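You operate a simulated robot arm through the tools that you are given. There is no shell and no other tool. Be economical: measure what you need, move in short steps, check, and stop when the job is done.

You are at the controls of a simulated robot arm. One attempt, no reset.

JOB
Free the fixture, turn the sprocket once round, lock it and tighten the bolt that the display names.
Fine: use the tee wrench and put it back.

It is judged by the outcome, as a careful person would: the job done as asked, and still so three seconds after it is handed in. It fails if anything else is knocked over, pushed out of place, dropped, spilled or broken.

ROBOT AND FRAMES
A 6-joint arm with a two-finger parallel gripper, fixed in place. Base frame: the origin is at the foot of the arm, x ahead of it, y to its left, z up; the work surface is at about z = 0. Lengths are in mm, angles in degrees, forces in N, time in s.
With the tool pointing down near the work surface it reaches from about 140 to 580 mm from the base axis. Its first joint turns from -66.0 to 66.0 degrees. Payload 2.1 kg.
Tool frame: the origin (TCP) lies between the finger pads and is the grasp point; the fingertips stand 30 mm ahead of it; z points along the fingers, y is the line along which they close. The gripper opens to 94 mm. The fingers are 28 mm wide and 10 mm thick; the gripper's body (50 by 96 mm) begins 55 mm behind the TCP.
Orientation is that of the tool frame in the base frame, as a unit quaternion [w, x, y, z]. With the fingers straight down and closing along the base's y, the tool's x points along the base's -x, its y along +y and its z along -z.

CONTROLS
- The arm moves only by the tool drive_tool. Its argument "deltas" is a list of rows, each a list of 3 entries, a list of its own where there are three numbers: the opening, from 0 (shut) to 1 (fully open), then the shift along the tool's x, y, z in mm, then the turn, a rotation vector about the tool's x, y, z in degrees. In form: [[fingers, [tx, ty, tz], [ax, ay, az]], ...]. A call has 1 to 10 rows; each row is the pose to reach, as a shift and turn from the pose commanded when the call began, along the tool's axes at that moment. Rows are played at 5 a second. More than 50 mm and 8.6 degrees between two rows, or a gripper value outside its range, and nothing of the call is played. Where a pose cannot be reached the arm comes as near as it can. A force on the tool above 40 N (or 10 N above the force at the start of the call, whichever is more), or a blocked arm, ends the call early, and 0.2 s more pass. The fingers move at their own pace (about 72 mm/s each) and stop on an object; they squeeze with about 40 N. The grip force told is the motor's: it shows also when the fingers shut on nothing. Time passes only in rows, and 0.2 s behind the last, so rows that repeat a pose let the fingers close. The reply holds the time, the measured pose of the TCP, the force on the tool along the base axes, the opening and the grip force, in the units named above and with some noise, and new pictures: "pictures" is both (left out), scene, wrist or none.
- Cameras (640 x 400 px; columns grow to the right, rows downward): "scene" is fixed at [72.6, -386.8, 493.5]; the picture's right is [0.59, -0.80, 0.00], its down [-0.40, -0.29, -0.87] and it looks along [0.70, 0.52, -0.49] (base axes); focal length 226 px, centre (320, 200). "wrist" rides on the gripper at [76, 14, -103] in the tool frame; the picture's right is [-0.18, 0.98, 0.00], its down [-0.75, -0.14, -0.64] and it looks along [-0.63, -0.12, 0.77] (tool axes); focal length 243 px, centre (320, 200).
- point_at(camera, pixels): for up to 12 pixels [column, row] of the newest picture of that camera ("zoom" is the newest enlarged one), the place [x, y, z] in the base frame of the surface seen there, good to about 3 mm. It takes no simulated time.
- enlarge(camera, box): a new picture of the part [left, top, right, bottom] of that camera's present view, enlarged. It takes no simulated time.
- job_done(): hands the job in; it is judged then, once.

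Go step by step. Measure first, check grasps and placings, and put right what went wrong. The budget is 80 turns and 200 pictures, counting those below and the enlarged ones. Unless the task says otherwise, let go and move clear before handing in, and close with one line.

The tools are called after ">>>" as name(argument=value, ...) on one line, values as JSON. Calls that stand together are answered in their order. drive_tool: Moves the arm, as the interface text tells. Its arguments: {"type":"object","properties":{"deltas":{"type":"array","items":{"type":"array"}},"pictures":{"type":"string","enum":["both","scene","wrist","none"]}},"required":["deltas"]} The other tools are called the same way: point_at (camera, pixels) gives the place of the surface under pixels of a picture; enlarge (camera, box) takes an enlarged picture of a part of a camera's view; job_done () hands the job in.

At the start:

```text
t: 0.0
tcp_pos: [273.7, -149.2, 378.7]
tcp_rot: [0.001, -0.001, 1.0, -0.001]
ft_force: [0.2, -0.2, 0.2]
gripper_width: 94.1
finger_force: 0.1
```

scene: 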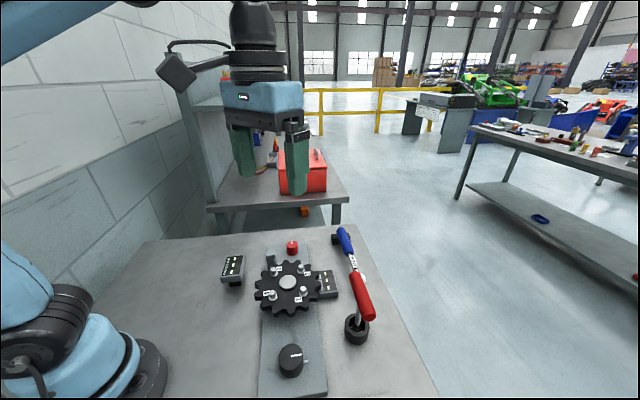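
wrist: 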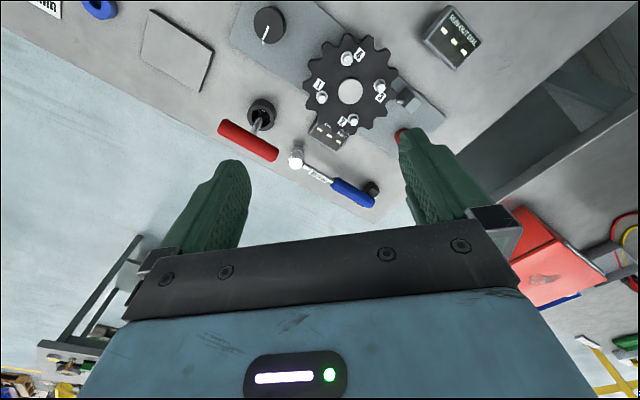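

The scene shows a sprocket near (288,283), a knob at (291,360), a red button at (292,247), displays at (233,268) and (328,284), and two tools at the right. I'll enlarge to read these.

>>> enlarge(camera="scene", box=[210, 225, 390, 338])

>>> enlarge(camera="scene", box=[230, 300, 390, 400])

>>> enlarge(camera="wrist", box=[200, 0, 500, 188])

```text
3.54 times, centred on (300, 282) of scene
```

zoom: 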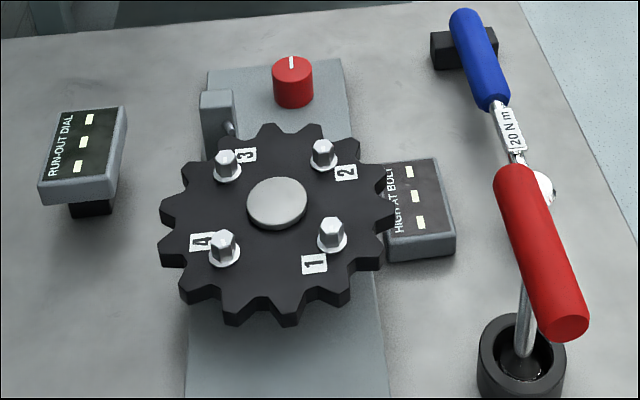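

```text
4.00 times, centred on (310, 350) of scene
```

zoom: 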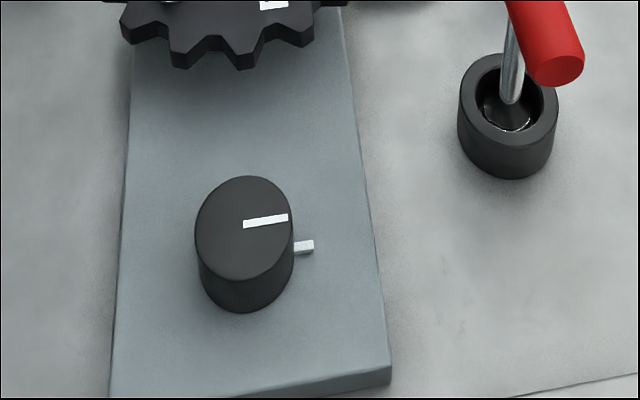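

```text
2.13 times, centred on (350, 94) of wrist
```

zoom: 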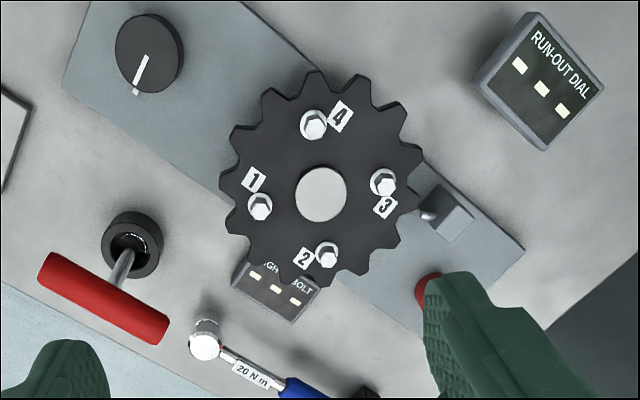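

The displays are blank dashes, the tee wrench (red crossbar) stands in a black cup, and the torque wrench is a separate tool. Next I'll measure where things are.

>>> point_at(camera="scene", pixels=[[291, 351], [303, 354], [308, 361], [287, 282], [292, 243], [271, 258], [274, 267], [328, 276], [356, 278], [370, 318], [357, 330], [340, 375]])

>>> point_at(camera="wrist", pixels=[[270, 25], [265, 40], [350, 92], [346, 58], [380, 86], [353, 119], [322, 96], [400, 103], [220, 125], [276, 157], [262, 114], [401, 133]])

>>> enlarge(camera="scene", box=[250, 235, 330, 285])

>>> enlarge(camera="wrist", box=[360, 60, 456, 120])

```text
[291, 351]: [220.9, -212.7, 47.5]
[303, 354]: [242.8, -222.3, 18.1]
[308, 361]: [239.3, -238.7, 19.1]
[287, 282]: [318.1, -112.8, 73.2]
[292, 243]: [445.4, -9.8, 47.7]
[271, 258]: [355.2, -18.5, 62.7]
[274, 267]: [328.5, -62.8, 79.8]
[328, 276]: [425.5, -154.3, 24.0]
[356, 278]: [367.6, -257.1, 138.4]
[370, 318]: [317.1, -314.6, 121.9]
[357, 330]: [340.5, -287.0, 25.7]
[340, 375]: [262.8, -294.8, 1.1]
```

```text
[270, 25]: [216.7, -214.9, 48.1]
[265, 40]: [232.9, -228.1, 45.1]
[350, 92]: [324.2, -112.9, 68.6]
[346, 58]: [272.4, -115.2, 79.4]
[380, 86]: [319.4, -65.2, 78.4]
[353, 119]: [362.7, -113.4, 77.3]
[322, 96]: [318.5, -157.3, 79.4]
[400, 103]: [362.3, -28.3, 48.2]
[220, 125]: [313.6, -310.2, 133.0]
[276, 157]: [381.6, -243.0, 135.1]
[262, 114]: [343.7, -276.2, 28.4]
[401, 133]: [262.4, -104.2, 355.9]
```

```text
8.00 times, centred on (290, 260) of scene
```

zoom: 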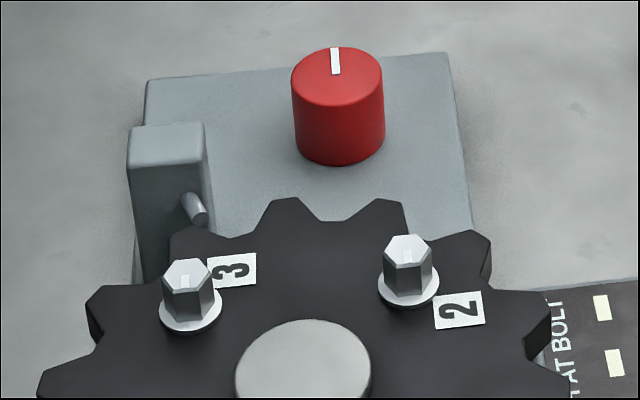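

```text
6.67 times, centred on (408, 90) of wrist
```

zoom: 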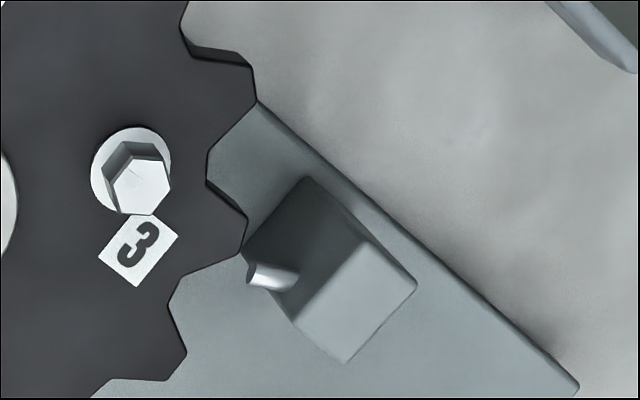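

The red knob sits at about (445,-10,48), the black knob at (220,-213,48), and the sprocket centre at (321,-113). I'll move above the red knob, which is probably the lock, and look more closely.

>>> drive_tool(deltas=[[1, [-24, 20, 33], [0, 0, 0]], [1, [-48, 40, 66], [0, 0, 0]], [1, [-72, 60, 99], [0, 0, 0]], [1, [-96, 80, 132], [0, 0, 0]], [1, [-120, 100, 165], [0, 0, 0]], [1, [-144, 120, 198], [0, 0, 0]], [1, [-166, 139, 229], [0, 0, 0]], [1, [-166, 139, 229], [0, 0, 0]]])

```text
t: 1.8
tcp_pos: [440.7, -9.3, 149.5]
tcp_rot: [0.001, 0.0, 1.0, 0.0]
ft_force: [-1.5, 0.0, 0.4]
gripper_width: 94.0
finger_force: 0.0
```

scene: 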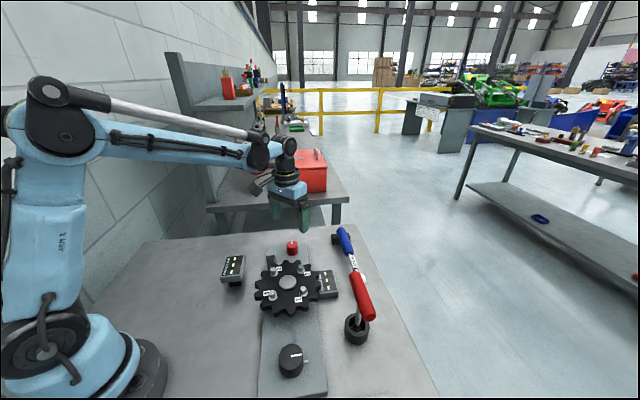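
wrist: 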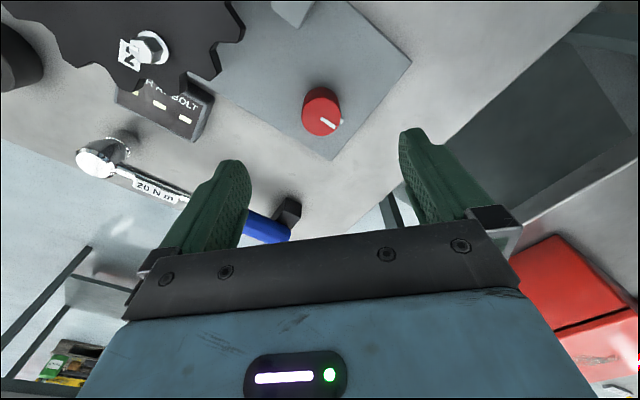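

>>> enlarge(camera="wrist", box=[272, 80, 368, 140])

>>> point_at(camera="wrist", pixels=[[321, 98], [321, 120], [312, 110], [338, 120], [321, 134], [321, 109], [345, 130], [300, 170], [265, 228]])

```text
6.67 times, centred on (320, 110) of wrist
```

zoom: 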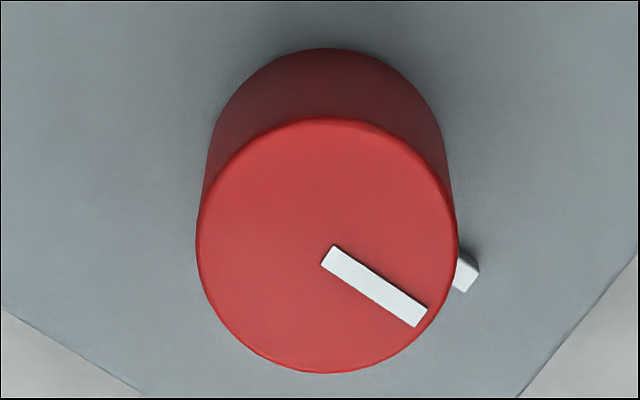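

```text
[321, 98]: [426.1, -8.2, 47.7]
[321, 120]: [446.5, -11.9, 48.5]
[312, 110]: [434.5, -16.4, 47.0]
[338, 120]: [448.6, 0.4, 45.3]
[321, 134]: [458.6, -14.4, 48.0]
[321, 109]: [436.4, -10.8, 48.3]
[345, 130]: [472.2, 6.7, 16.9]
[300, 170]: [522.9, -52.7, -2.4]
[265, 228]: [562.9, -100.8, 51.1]
```

The red knob's top centre is about (443.5,-11.4,48), and its pointer lines up with an index mark on the plate. I'll descend and grip it.

>>> drive_tool(deltas=[[1, [-3, -1.5, 40], [0, 0, 0]], [1, [-3, -1.5, 80], [0, 0, 0]], [1, [-3, -1.5, 95], [0, 0, 0]], [0.3, [-3, -1.5, 95], [0, 0, 0]], [0.3, [-3, -1.5, 95], [0, 0, 0]], [0.3, [-3, -1.5, 95], [0, 0, 0]]])

```text
t: 3.2
tcp_pos: [440.5, -11.1, 54.8]
tcp_rot: [0.001, 0.0, 1.0, 0.001]
ft_force: [0.4, 18.0, -8.6]
gripper_width: 33.5
finger_force: 41.4
```

scene: 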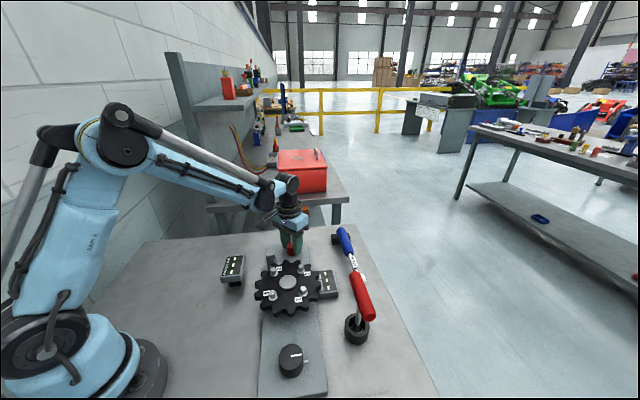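
wrist: 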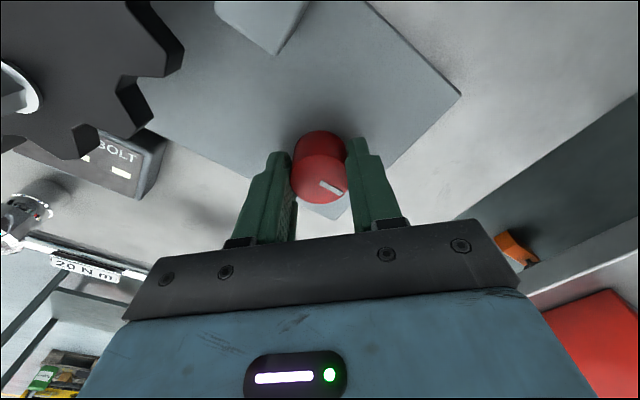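

The grip is on the knob (33.5 mm) with about 18 N of side load. I'll shift slightly to relieve it and turn the knob a little clockwise seen from above, watching the reaction.

>>> drive_tool(deltas=[[0.3, [-1, 1, 0], [0, 0, 0]], [0.3, [-1, 1, 0], [0, 0, 6]], [0.3, [-1, 1, 0], [0, 0, 12]], [0.3, [-1, 1, 0], [0, 0, 18]], [0.3, [-1, 1, 0], [0, 0, 24]], [0.3, [-1, 1, 0], [0, 0, 24]]])

>>> enlarge(camera="wrist", box=[240, 110, 400, 210])

```text
t: 4.6
tcp_pos: [443.3, -11.0, 54.6]
tcp_rot: [-0.001, 0.208, 0.978, 0.0]
ft_force: [-15.5, 21.6, -16.1]
gripper_width: 33.6
finger_force: 45.3
```

scene: 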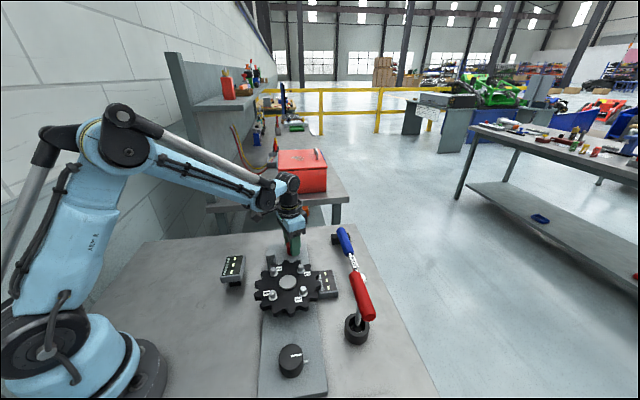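
wrist: 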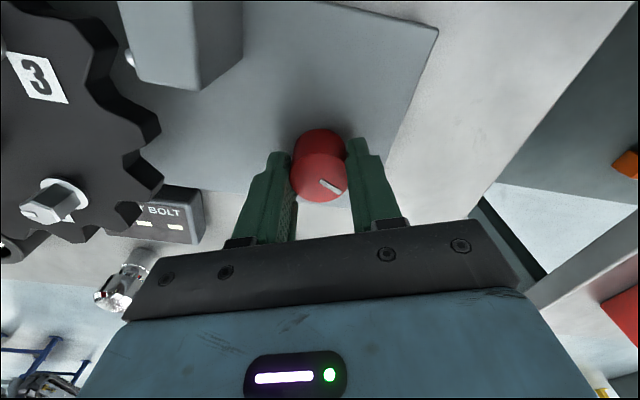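

```text
4.00 times, centred on (320, 160) of wrist
```

zoom: 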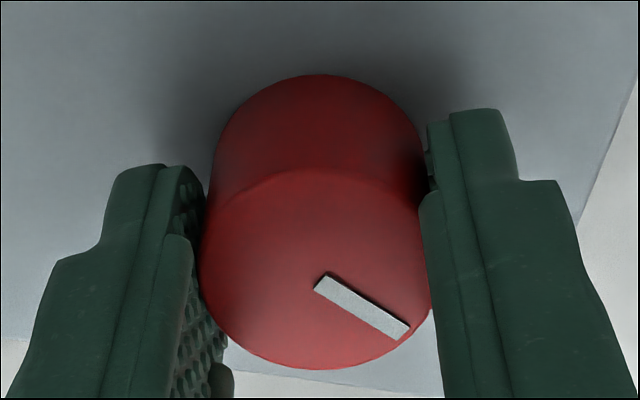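

The knob turned with the gripper (the pointer stays put relative to the fingers), so clockwise works. I'll relieve the side load and carry on to 90°.

>>> drive_tool(deltas=[[0.3, [1, 1, 0], [0, 0, 0]], [0.3, [1, 1, 0], [0, 0, 8]], [0.3, [1, 1, 0], [0, 0, 16]], [0.3, [1, 1, 0], [0, 0, 24]], [0.3, [1, 1, 0], [0, 0, 32]], [0.3, [1, 1, 0], [0, 0, 40]], [0.3, [1, 1, 0], [0, 0, 48]], [0.3, [1, 1, 0], [0, 0, 56]], [0.3, [1, 1, 0], [0, 0, 64]], [0.3, [1, 1, 0], [0, 0, 67]]])

>>> enlarge(camera="wrist", box=[240, 110, 400, 210])

```text
t: 6.8
tcp_pos: [442.2, -11.6, 54.4]
tcp_rot: [0.001, 0.714, 0.7, -0.003]
ft_force: [-22.5, -3.9, 4.0]
gripper_width: 33.5
finger_force: 45.0
```

scene: 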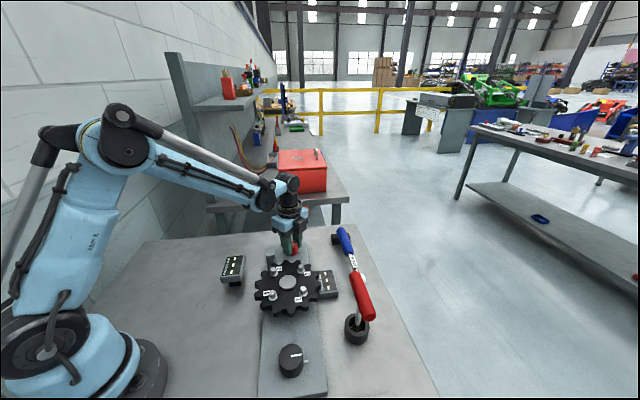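
wrist: 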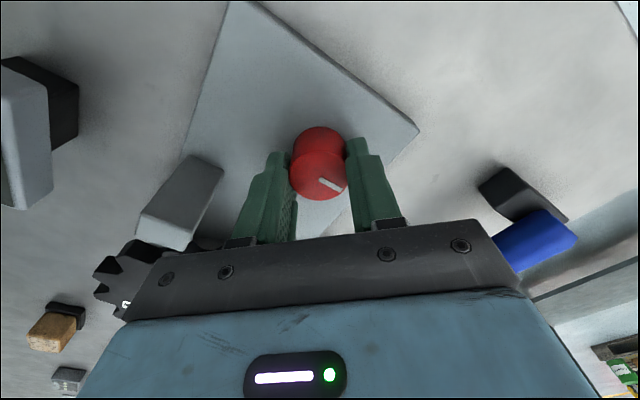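

```text
4.00 times, centred on (320, 160) of wrist
```

zoom: 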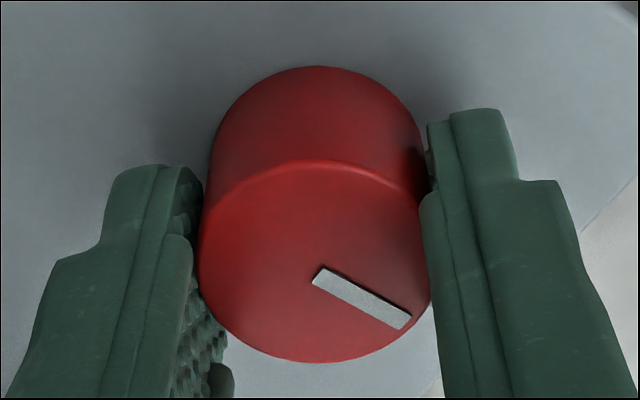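

The red knob has turned about 91°. I'll check whether the sprocket, the pawl or the displays changed.

>>> enlarge(camera="scene", box=[210, 225, 390, 338])

```text
3.54 times, centred on (300, 282) of scene
```

zoom: 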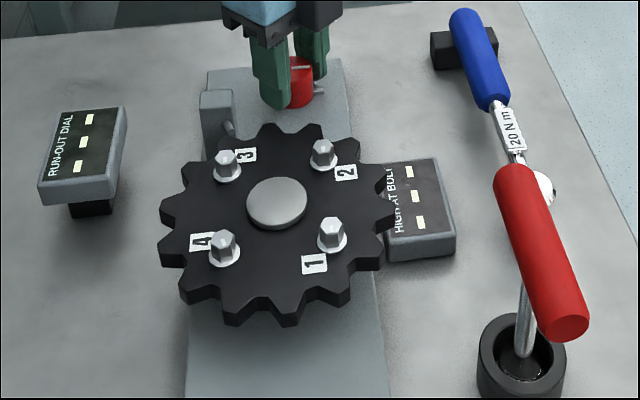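

The sprocket didn't move, so red is the lock knob, now at 90°. I'll release it, rise, and go over the black knob.

>>> drive_tool(deltas=[[1, [0, 0, 0], [0, 0, 0]], [1, [0, 0, 0], [0, 0, 0]], [1, [0, 0, -48], [0, 0, 0]], [1, [0, 0, -95], [0, 0, 0]], [1, [-34, -36, -95], [0, 0, 0]], [1, [-68, -72, -95], [0, 0, 0]], [1, [-102, -108, -95], [0, 0, 0]], [1, [-136, -144, -95], [0, 0, 0]], [1, [-170, -180, -95], [0, 0, 0]], [1, [-204, -215, -95], [0, 0, 0]]])

>>> enlarge(camera="scene", box=[250, 235, 330, 285])

```text
t: 9.0
tcp_pos: [222.1, -212.4, 149.5]
tcp_rot: [0.001, 0.713, 0.701, 0.0]
ft_force: [-0.2, 0.2, 0.1]
gripper_width: 94.2
finger_force: 0.0
```

scene: 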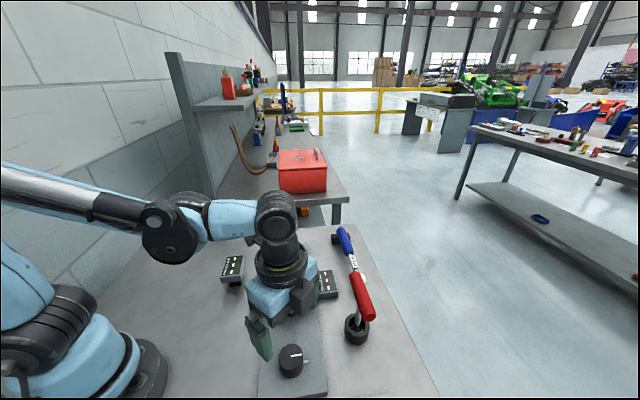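
wrist: 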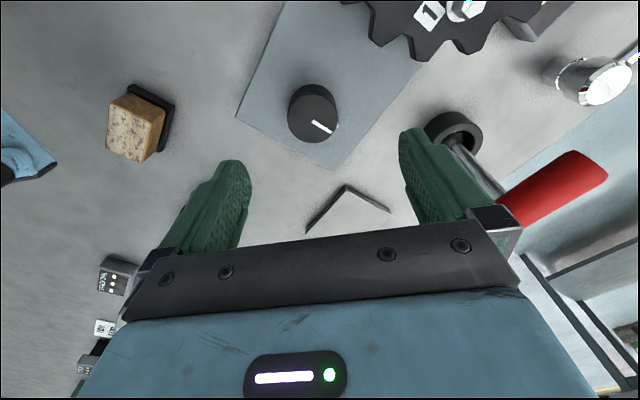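

```text
8.00 times, centred on (290, 260) of scene
```

zoom: 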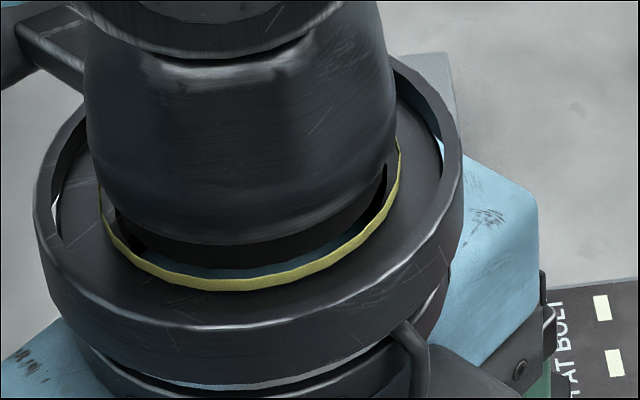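

The black knob is at (316,120) in the wrist picture. I'll measure its top.

>>> point_at(camera="wrist", pixels=[[316, 108], [316, 138], [297, 122], [336, 122], [316, 123]])

>>> enlarge(camera="wrist", box=[256, 70, 384, 150])

>>> enlarge(camera="wrist", box=[70, 230, 166, 370])

```text
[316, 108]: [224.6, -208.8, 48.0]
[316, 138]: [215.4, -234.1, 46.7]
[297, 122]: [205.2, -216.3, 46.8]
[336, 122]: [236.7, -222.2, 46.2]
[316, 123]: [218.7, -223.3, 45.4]
```

```text
5.00 times, centred on (320, 110) of wrist
```

zoom: 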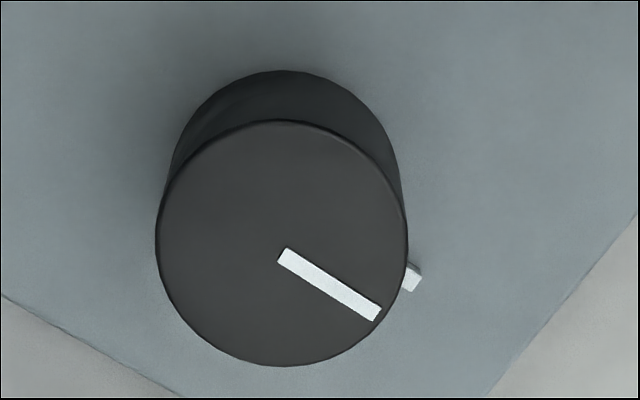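

```text
2.86 times, centred on (118, 300) of wrist
```

zoom: 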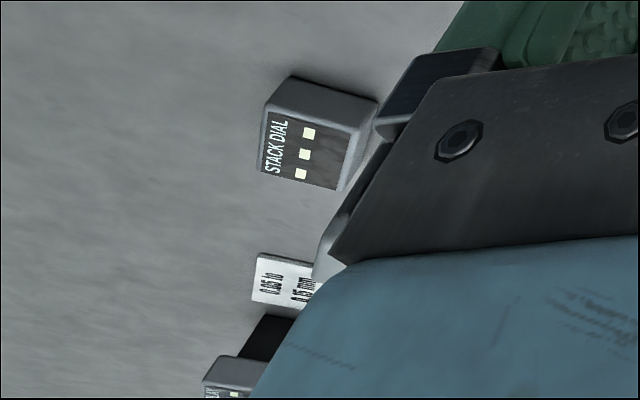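

The black knob centre is about (218,-216.5,47). I'll descend, grip it and turn it 24° anticlockwise as a test.

>>> drive_tool(deltas=[[1, [-4.5, -4, 45], [0, 0, 0]], [1, [-4.5, -4, 90], [0, 0, 0]], [1, [-4.5, -4, 95], [0, 0, 0]], [0.4, [-4.5, -4, 95], [0, 0, 0]], [0.4, [-4.5, -4, 95], [0, 0, 0]], [0.4, [-4.5, -4, 95], [0, 0, 0]], [0.4, [-4.5, -4, 95], [0, 0, -8]], [0.4, [-4.5, -4, 95], [0, 0, -16]], [0.4, [-4.5, -4, 95], [0, 0, -24]], [0.4, [-4.5, -4, 95], [0, 0, -24]]])

>>> enlarge(camera="scene", box=[210, 225, 390, 338])

```text
t: 11.2
tcp_pos: [219.9, -216.2, 55.0]
tcp_rot: [0.002, 0.553, 0.833, -0.003]
ft_force: [-17.9, -14.6, 1.1]
gripper_width: 49.9
finger_force: 10.5
```

scene: 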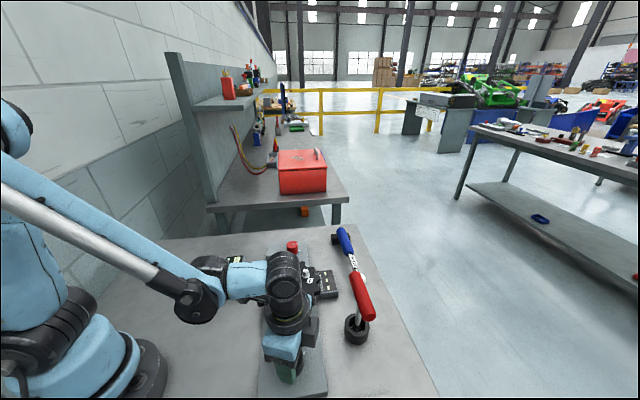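
wrist: 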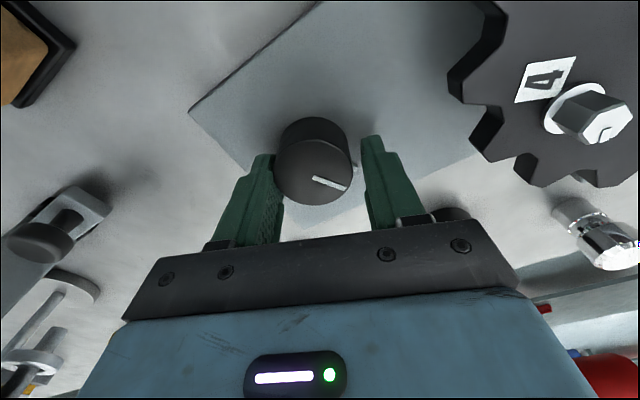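

```text
3.54 times, centred on (300, 282) of scene
```

zoom: 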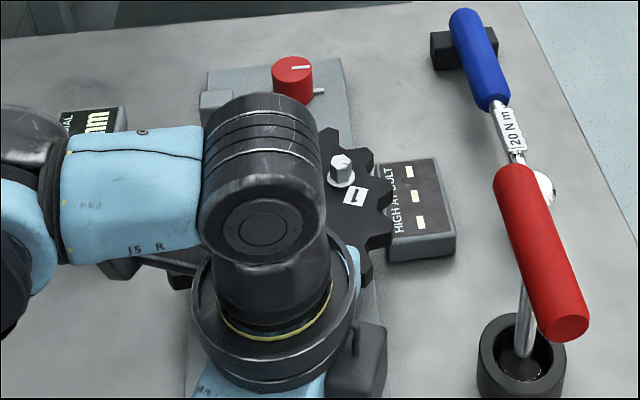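

The sprocket has turned and the run-out dial is live, so red was freed. It looks like the sprocket turned much further than the knob, and the grip is one-sided, so I'll measure the bolts before going on.

>>> point_at(camera="wrist", pixels=[[575, 100], [605, 125], [545, 80]])

>>> point_at(camera="zoom", pixels=[[342, 160], [355, 196]])

>>> enlarge(camera="wrist", box=[220, 90, 420, 215])

```text
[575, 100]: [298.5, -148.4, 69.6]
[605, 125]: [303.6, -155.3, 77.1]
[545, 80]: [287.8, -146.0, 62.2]
```

```text
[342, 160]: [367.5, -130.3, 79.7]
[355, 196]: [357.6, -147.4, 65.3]
```

```text
3.20 times, centred on (320, 152) of wrist
```

zoom: 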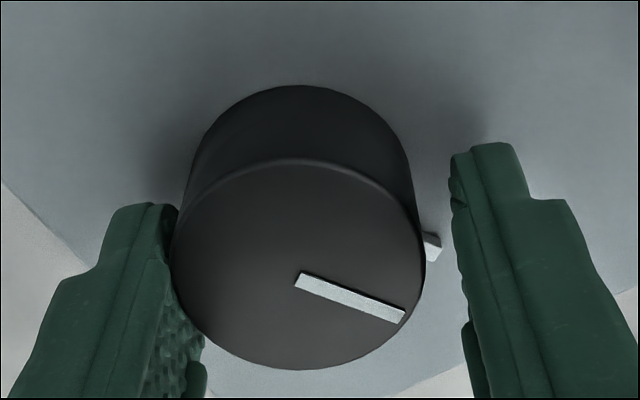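

Bolts 1 and 4 moved roughly 65° anticlockwise. Only the left finger touches the knob, so I'll open, recentre about 4 mm along tool -y, and re-grip without turning.

>>> drive_tool(deltas=[[0.8, [0, 0, 0], [0, 0, 0]], [0.8, [0, -4, 0], [0, 0, 0]], [0.3, [0, -4, 0], [0, 0, 0]], [0.3, [0, -4, 0], [0, 0, 0]], [0.3, [0, -4, 0], [0, 0, 0]]], pictures="wrist")

>>> enlarge(camera="wrist", box=[220, 90, 420, 215])

```text
t: 12.4
tcp_pos: [215.7, -216.1, 54.4]
tcp_rot: [0.001, 0.552, 0.834, -0.001]
ft_force: [-8.1, -3.4, -0.6]
gripper_width: 42.8
finger_force: 45.2
```

wrist: 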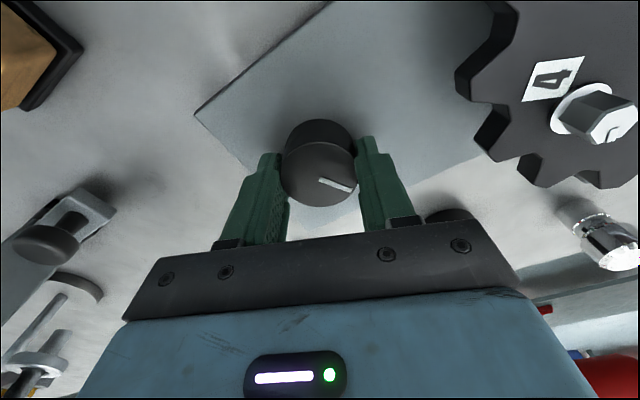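

```text
3.20 times, centred on (320, 152) of wrist
```

zoom: 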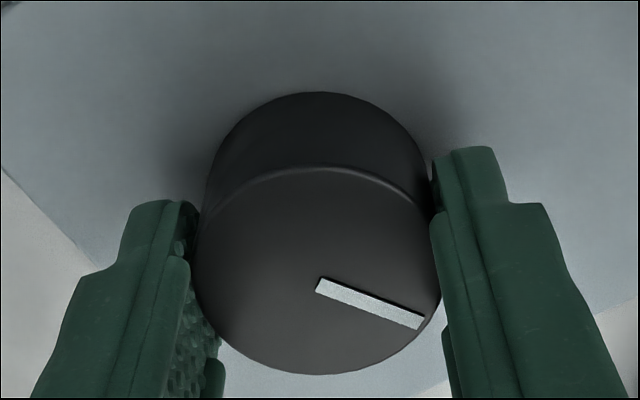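

The grip is now solid at 42.8 mm and the sprocket held still. I'll turn 40° more and measure the ratio.

>>> drive_tool(deltas=[[0.3, [0, 0, 0], [0, 0, -5]], [0.3, [0, 0, 0], [0, 0, -10]], [0.3, [0, 0, 0], [0, 0, -15]], [0.3, [0, 0, 0], [0, 0, -20]], [0.3, [0, 0, 0], [0, 0, -25]], [0.3, [0, 0, 0], [0, 0, -30]], [0.3, [0, 0, 0], [0, 0, -35]], [0.3, [0, 0, 0], [0, 0, -40]], [0.3, [0, 0, 0], [0, 0, -40]]])

>>> enlarge(camera="scene", box=[210, 225, 390, 338])

```text
t: 14.4
tcp_pos: [216.8, -215.8, 55.4]
tcp_rot: [0.001, 0.233, 0.972, 0.001]
ft_force: [-1.0, 13.8, 28.3]
gripper_width: 43.1
finger_force: 44.8
```

scene: 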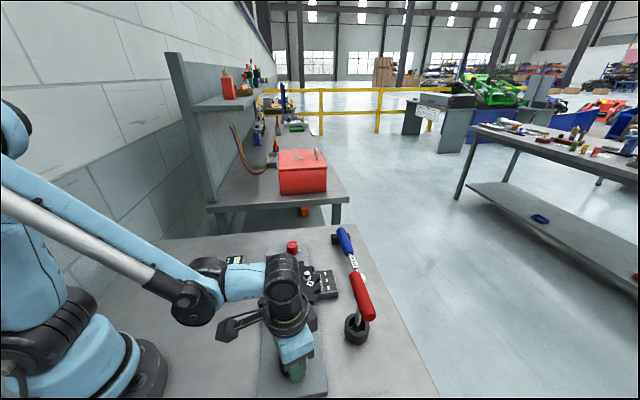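
wrist: 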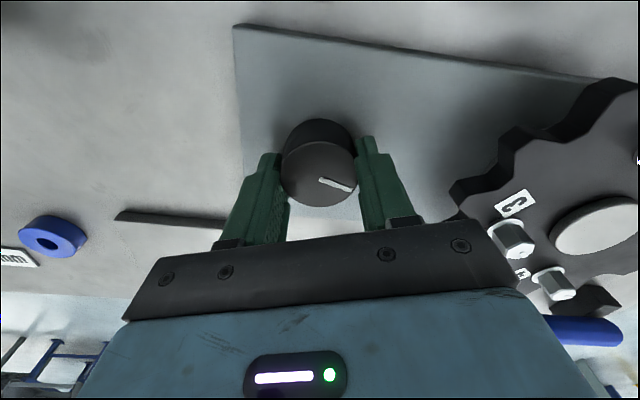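

```text
3.54 times, centred on (300, 282) of scene
```

zoom: 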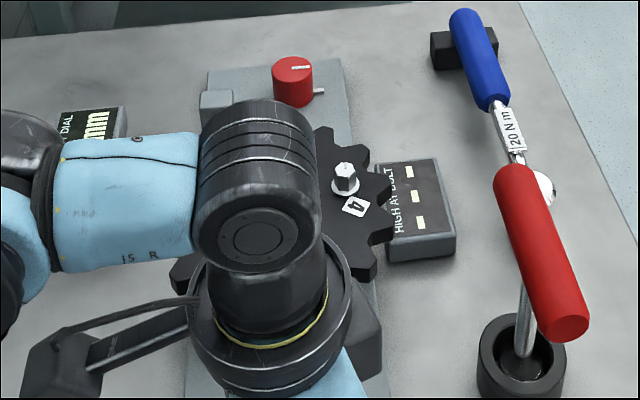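

Now bolt 4 shows in the scene at zoom (345,175) and bolt 3 in the wrist view at (512,238). I'll measure them.

>>> point_at(camera="zoom", pixels=[[346, 168], [355, 206]])

>>> point_at(camera="wrist", pixels=[[518, 248], [515, 204], [558, 292], [600, 228]])

```text
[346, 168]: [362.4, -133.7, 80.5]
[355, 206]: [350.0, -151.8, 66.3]
```

```text
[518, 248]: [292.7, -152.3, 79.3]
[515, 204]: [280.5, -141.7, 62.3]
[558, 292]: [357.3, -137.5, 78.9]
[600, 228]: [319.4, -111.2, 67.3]
```

Bolts 3 and 4 both give about 148° so far, a ratio near 2.1:1. I'll turn 75° more, easing the vertical load, and measure again.

>>> drive_tool(deltas=[[0.3, [0, 0, -1], [0, 0, -7]], [0.3, [0, 0, -1], [0, 0, -15]], [0.3, [0, 0, -1], [0, 0, -23]], [0.3, [0, 0, -1], [0, 0, -31]], [0.3, [0, 0, -1], [0, 0, -39]], [0.3, [0, 0, -1], [0, 0, -47]], [0.3, [0, 0, -1], [0, 0, -55]], [0.3, [0, 0, -1], [0, 0, -63]], [0.3, [0, 0, -1], [0, 0, -71]], [0.3, [0, 0, -1], [0, 0, -75]]])

>>> enlarge(camera="scene", box=[210, 225, 390, 338])

```text
t: 16.6
tcp_pos: [216.0, -214.7, 56.8]
tcp_rot: [0.002, -0.408, 0.913, 0.002]
ft_force: [-2.7, 29.4, -21.9]
gripper_width: 43.2
finger_force: 45.0
```

scene: 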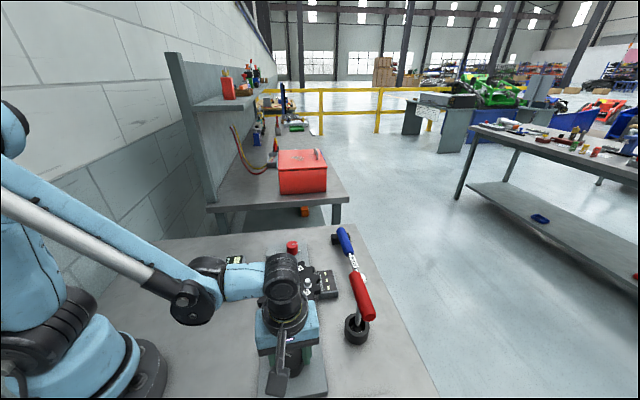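
wrist: 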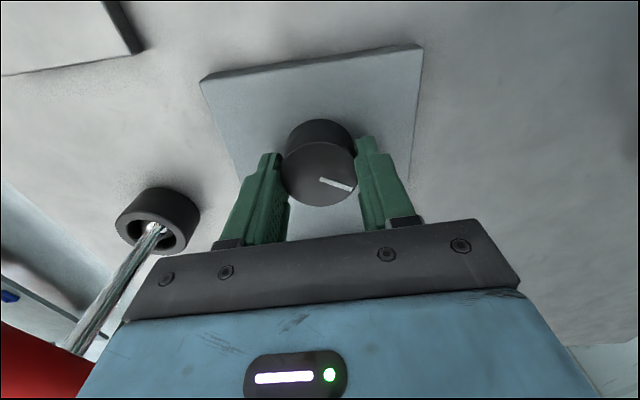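

```text
3.54 times, centred on (300, 282) of scene
```

zoom: 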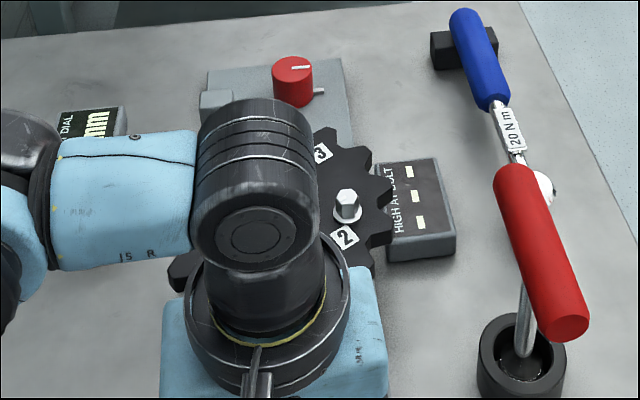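

Bolt 2 is now visible at zoom (348,200). I'll measure it.

>>> point_at(camera="zoom", pixels=[[348, 195], [346, 237], [320, 153]])

```text
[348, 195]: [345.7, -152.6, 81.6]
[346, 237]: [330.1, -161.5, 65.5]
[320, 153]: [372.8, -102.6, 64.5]
```

Bolt 2 shows about 305° total. Roughly 55° of sprocket remains, about 26.5° of knob, so I'll do that while relieving the side load.

>>> drive_tool(deltas=[[0.3, [-1, 1, 1], [0, 0, 0]], [0.3, [-1, 1, 1], [0, 0, -6]], [0.3, [-1, 1, 1], [0, 0, -12]], [0.3, [-1, 1, 1], [0, 0, -18]], [0.3, [-1, 1, 1], [0, 0, -23]], [0.3, [-1, 1, 1], [0, 0, -26.5]], [0.3, [-1, 1, 1], [0, 0, -26.5]], [0.3, [-1, 1, 1], [0, 0, -26.5]]])

>>> enlarge(camera="scene", box=[210, 225, 390, 338])

```text
t: 18.4
tcp_pos: [215.8, -216.0, 54.6]
tcp_rot: [-0.001, -0.605, 0.796, 0.0]
ft_force: [-8.6, 13.5, 31.1]
gripper_width: 42.9
finger_force: 44.9
```

scene: 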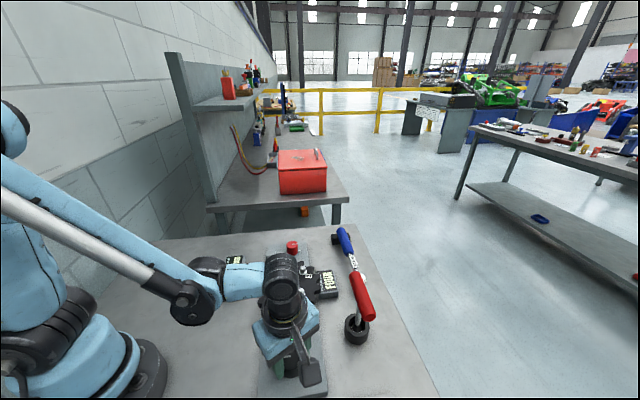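
wrist: 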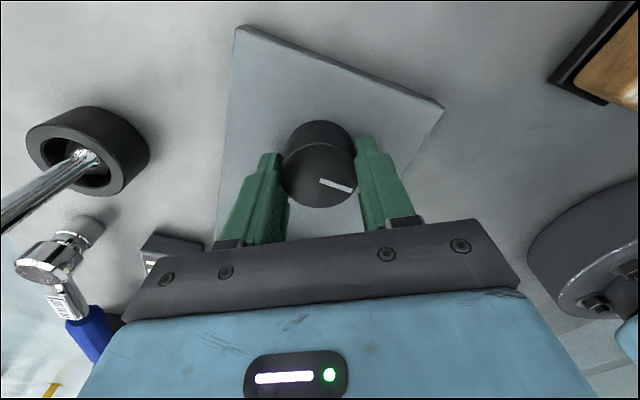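

```text
3.54 times, centred on (300, 282) of scene
```

zoom: 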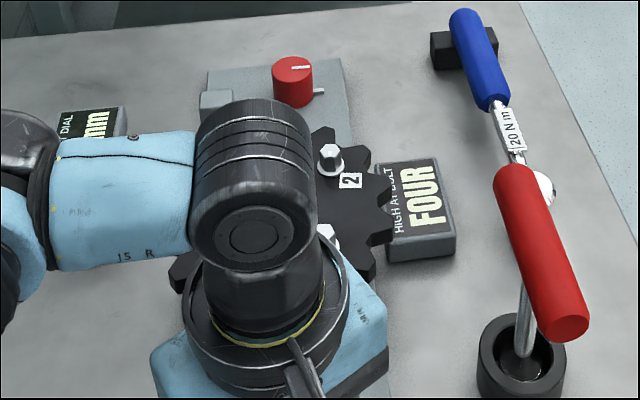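

The display names FOUR. Bolt 2 is at zoom (330,152) against the original (323,150), so I'll measure what remains of the turn.

>>> point_at(camera="zoom", pixels=[[330, 150], [350, 181]])

```text
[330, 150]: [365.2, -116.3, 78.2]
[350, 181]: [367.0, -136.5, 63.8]
```

About 4–5° short, so I'll add 2° at the knob, release and rise straight up.

>>> drive_tool(deltas=[[0.3, [0, 0, -1], [0, 0, -1]], [0.3, [0, 0, -1], [0, 0, -2.2]], [0.3, [0, 0, -1], [0, 0, -2.2]], [1, [0, 0, -1], [0, 0, -2.2]], [1, [0, 0, -1], [0, 0, -2.2]], [1, [0, 0, -48], [0, 0, -2.2]], [1, [0, 0, -95], [0, 0, -2.2]], [1, [-20, 0, -130], [0, 0, -2.2]]])

>>> enlarge(camera="scene", box=[210, 225, 390, 338])

```text
t: 20.2
tcp_pos: [220.5, -195.0, 185.7]
tcp_rot: [0.0, -0.62, 0.785, 0.0]
ft_force: [0.2, 0.0, -0.2]
gripper_width: 94.0
finger_force: 0.1
```

scene: 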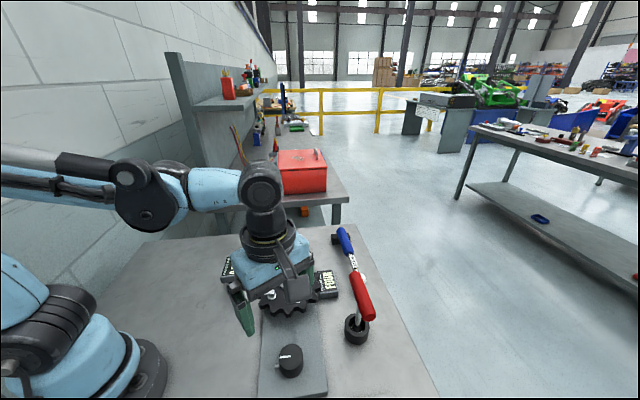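
wrist: 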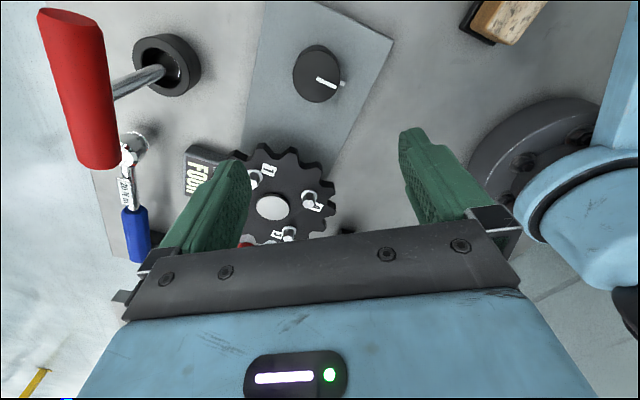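

```text
3.54 times, centred on (300, 282) of scene
```

zoom: 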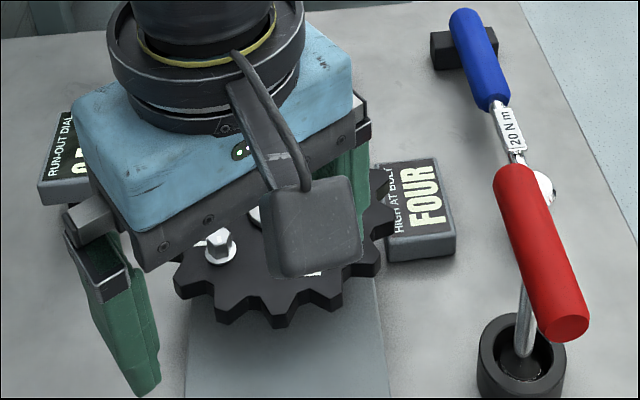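

The knob is released and the display reads FOUR. I'll go back over the red knob, rotating the gripper to about +8° so I can turn it back 90°.

>>> drive_tool(deltas=[[1, [-23, -17, 0], [0, 0, 8.5]], [1, [-46, -34, 0], [0, 0, 17]], [1, [-69, -52, 0], [0, 0, 25.5]], [1, [-92, -69, 0], [0, 0, 34]], [1, [-115, -86, 0], [0, 0, 42.5]], [1, [-138, -103, 0], [0, 0, 51]], [1, [-161, -120, 0], [0, 0, 59.5]], [1, [-185, -138, 10], [0, 0, 68]], [1, [-208, -155, 20], [0, 0, 76.5]], [1, [-231, -172, 35], [0, 0, 85]]])

>>> enlarge(camera="scene", box=[210, 225, 390, 338])

>>> enlarge(camera="wrist", box=[256, 70, 384, 150])

```text
t: 22.4
tcp_pos: [442.3, -11.4, 148.2]
tcp_rot: [0.001, 0.073, 0.997, -0.001]
ft_force: [0.3, 0.7, 0.5]
gripper_width: 94.1
finger_force: 0.1
```

scene: 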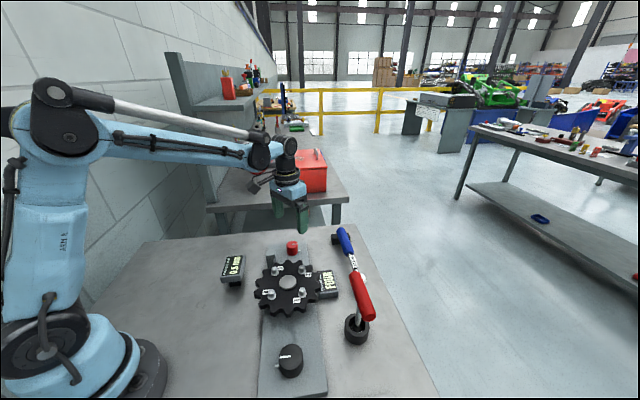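
wrist: 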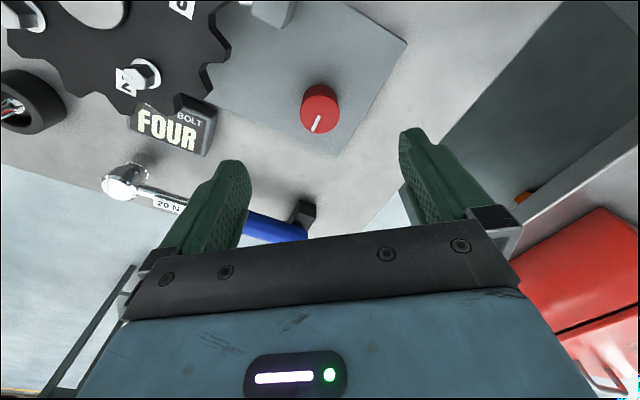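

```text
3.54 times, centred on (300, 282) of scene
```

zoom: 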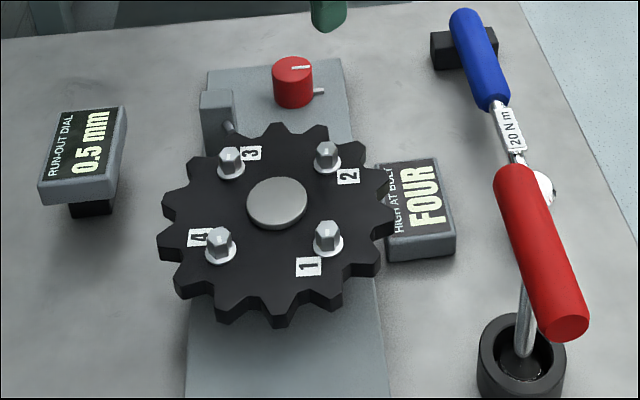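

```text
5.00 times, centred on (320, 110) of wrist
```

zoom: 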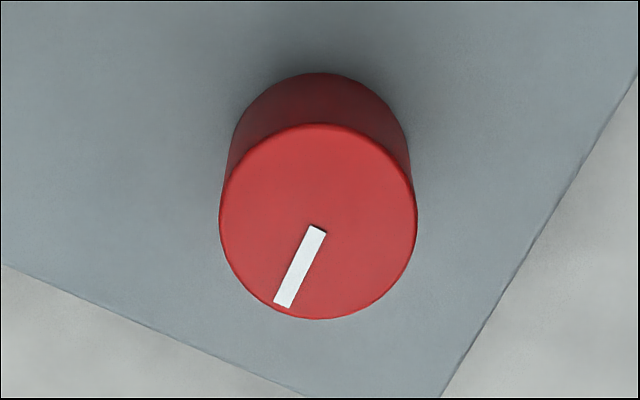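

The run-out dial reads 0.5 mm and the bolt is FOUR, but all four bolts sit about 4° short of where they started. I'll finish the turn before locking, so back to the black knob.

>>> drive_tool(deltas=[[1, [28, -33.6, 0], [0, 0, 0]], [1, [56, -67, 0], [0, 0, 0]], [1, [83, -101, 0], [0, 0, 0]], [1, [111, -134, 0], [0, 0, 0]], [1, [138, -168, 0], [0, 0, 0]], [1, [166, -202, 0], [0, 0, 0]], [1, [193.6, -235.2, 0], [0, 0, 0]], [1, [193.6, -235.2, 47], [0, 0, 0]], [1, [193.6, -235.2, 93], [0, 0, 0]], [1, [193.6, -235.2, 93], [0, 0, 0]]])

```text
t: 24.6
tcp_pos: [217.3, -215.9, 57.5]
tcp_rot: [0.001, 0.071, 0.997, -0.001]
ft_force: [0.0, 0.0, 0.2]
gripper_width: 94.3
finger_force: 0.2
```

scene: 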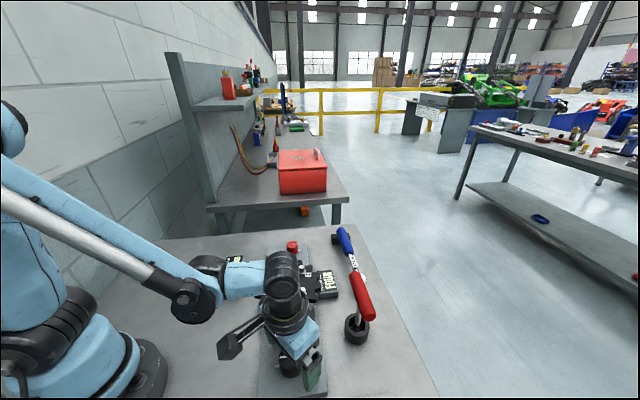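
wrist: 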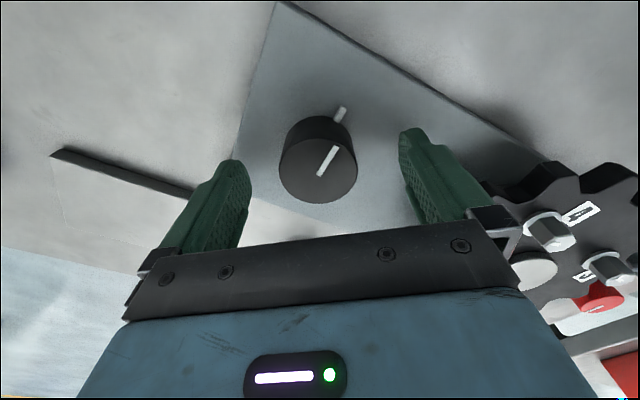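

>>> drive_tool(deltas=[[0.3, [0, 0, 2], [0, 0, 0]], [0.3, [0, 0, 2], [0, 0, 0]], [0.3, [0, 0, 2], [0, 0, 0]], [0.3, [0, 0, 2], [0, 0, -1]], [0.3, [0, 0, 2], [0, 0, -2.2]], [0.3, [0, 0, 2], [0, 0, -2.2]], [0.3, [0, 0, 2], [0, 0, -2.2]]])

>>> enlarge(camera="scene", box=[210, 225, 390, 338])

```text
t: 26.2
tcp_pos: [216.1, -216.6, 54.9]
tcp_rot: [0.001, 0.053, 0.999, -0.001]
ft_force: [5.4, 0.2, 27.0]
gripper_width: 43.2
finger_force: 45.2
```

scene: 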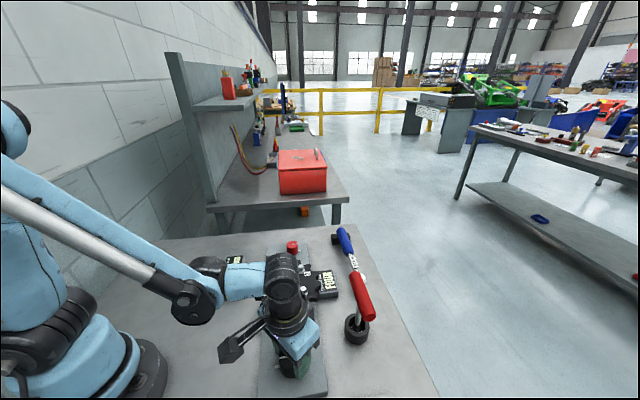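
wrist: 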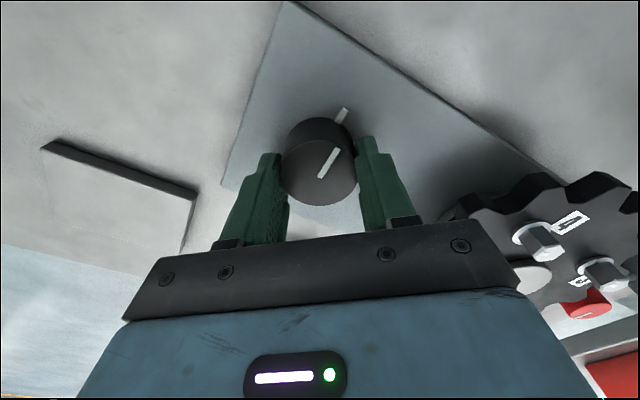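

```text
3.54 times, centred on (300, 282) of scene
```

zoom: 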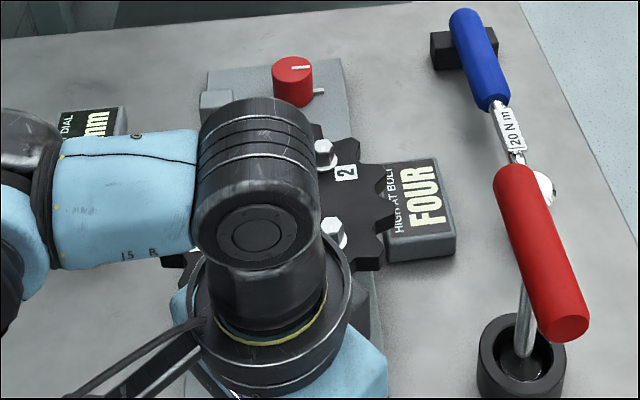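

Bolt 2 and its label are back at the original place (zoom (345,172)). I'll release and return to the red knob.

>>> drive_tool(deltas=[[1, [0, 0, -1], [0, 0, 0]], [1, [0, 0, -1], [0, 0, 0]], [1, [0, 0, -45], [0, 0, 0]], [1, [0, 0, -92], [0, 0, 0]], [1, [-32.4, 36.6, -92], [0, 0, 0]], [1, [-64.8, 73.2, -92], [0, 0, 0]], [1, [-97.2, 109.8, -92], [0, 0, 0]], [1, [-129.6, 146.4, -92], [0, 0, 0]], [1, [-162, 183, -92], [0, 0, 0]], [1, [-194.4, 219.6, -92], [0, 0, 0]]])

>>> enlarge(camera="scene", box=[210, 225, 390, 338])

```text
t: 28.4
tcp_pos: [434.6, -16.2, 146.0]
tcp_rot: [0.0, 0.054, 0.999, -0.001]
ft_force: [0.2, -1.2, -0.8]
gripper_width: 93.9
finger_force: 0.1
```

scene: 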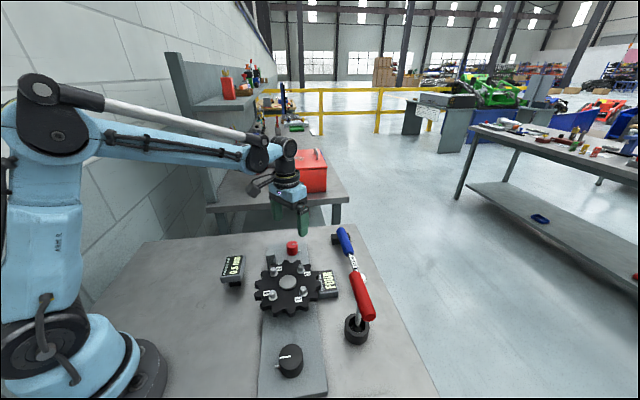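
wrist: 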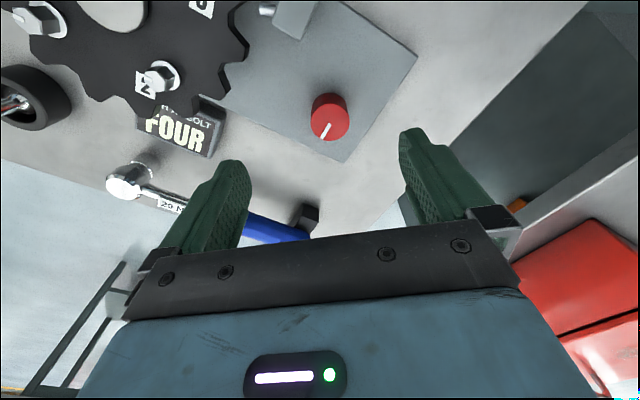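

```text
3.54 times, centred on (300, 282) of scene
```

zoom: 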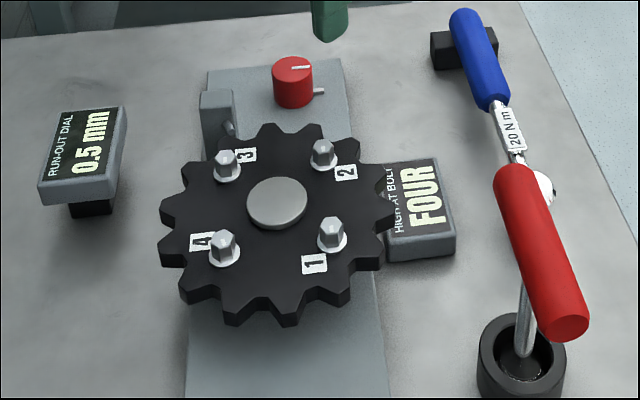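

The sprocket is back exactly at its start. I'll grip the red knob and start turning it back (anticlockwise).

>>> drive_tool(deltas=[[1, [-6.3, 6.4, 20], [0, 0, 0]], [1, [-6.3, 6.4, 60], [0, 0, 0]], [1, [-6.3, 6.4, 91], [0, 0, 0]], [0.2, [-6.3, 6.4, 91], [0, 0, 0]], [0.2, [-6.3, 6.4, 91], [0, 0, 0]], [0.2, [-6.3, 6.4, 91], [0, 0, 0]], [0.2, [-6.3, 6.4, 91], [0, 0, 0]], [0.2, [-6.3, 6.4, 91], [0, 0, -7]], [0.2, [-6.3, 6.4, 91], [0, 0, -14]], [0.2, [-6.3, 6.4, 91], [0, 0, -21]]], pictures="wrist")

```text
t: 30.6
tcp_pos: [440.1, -11.2, 55.7]
tcp_rot: [0.001, -0.131, 0.991, 0.002]
ft_force: [3.3, 22.2, -9.3]
gripper_width: 33.0
finger_force: 45.0
```

wrist: 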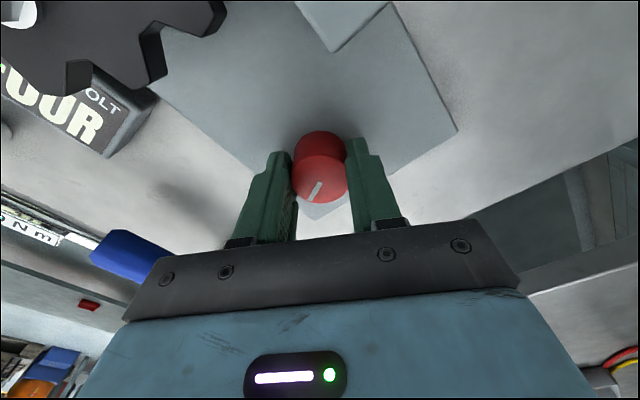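

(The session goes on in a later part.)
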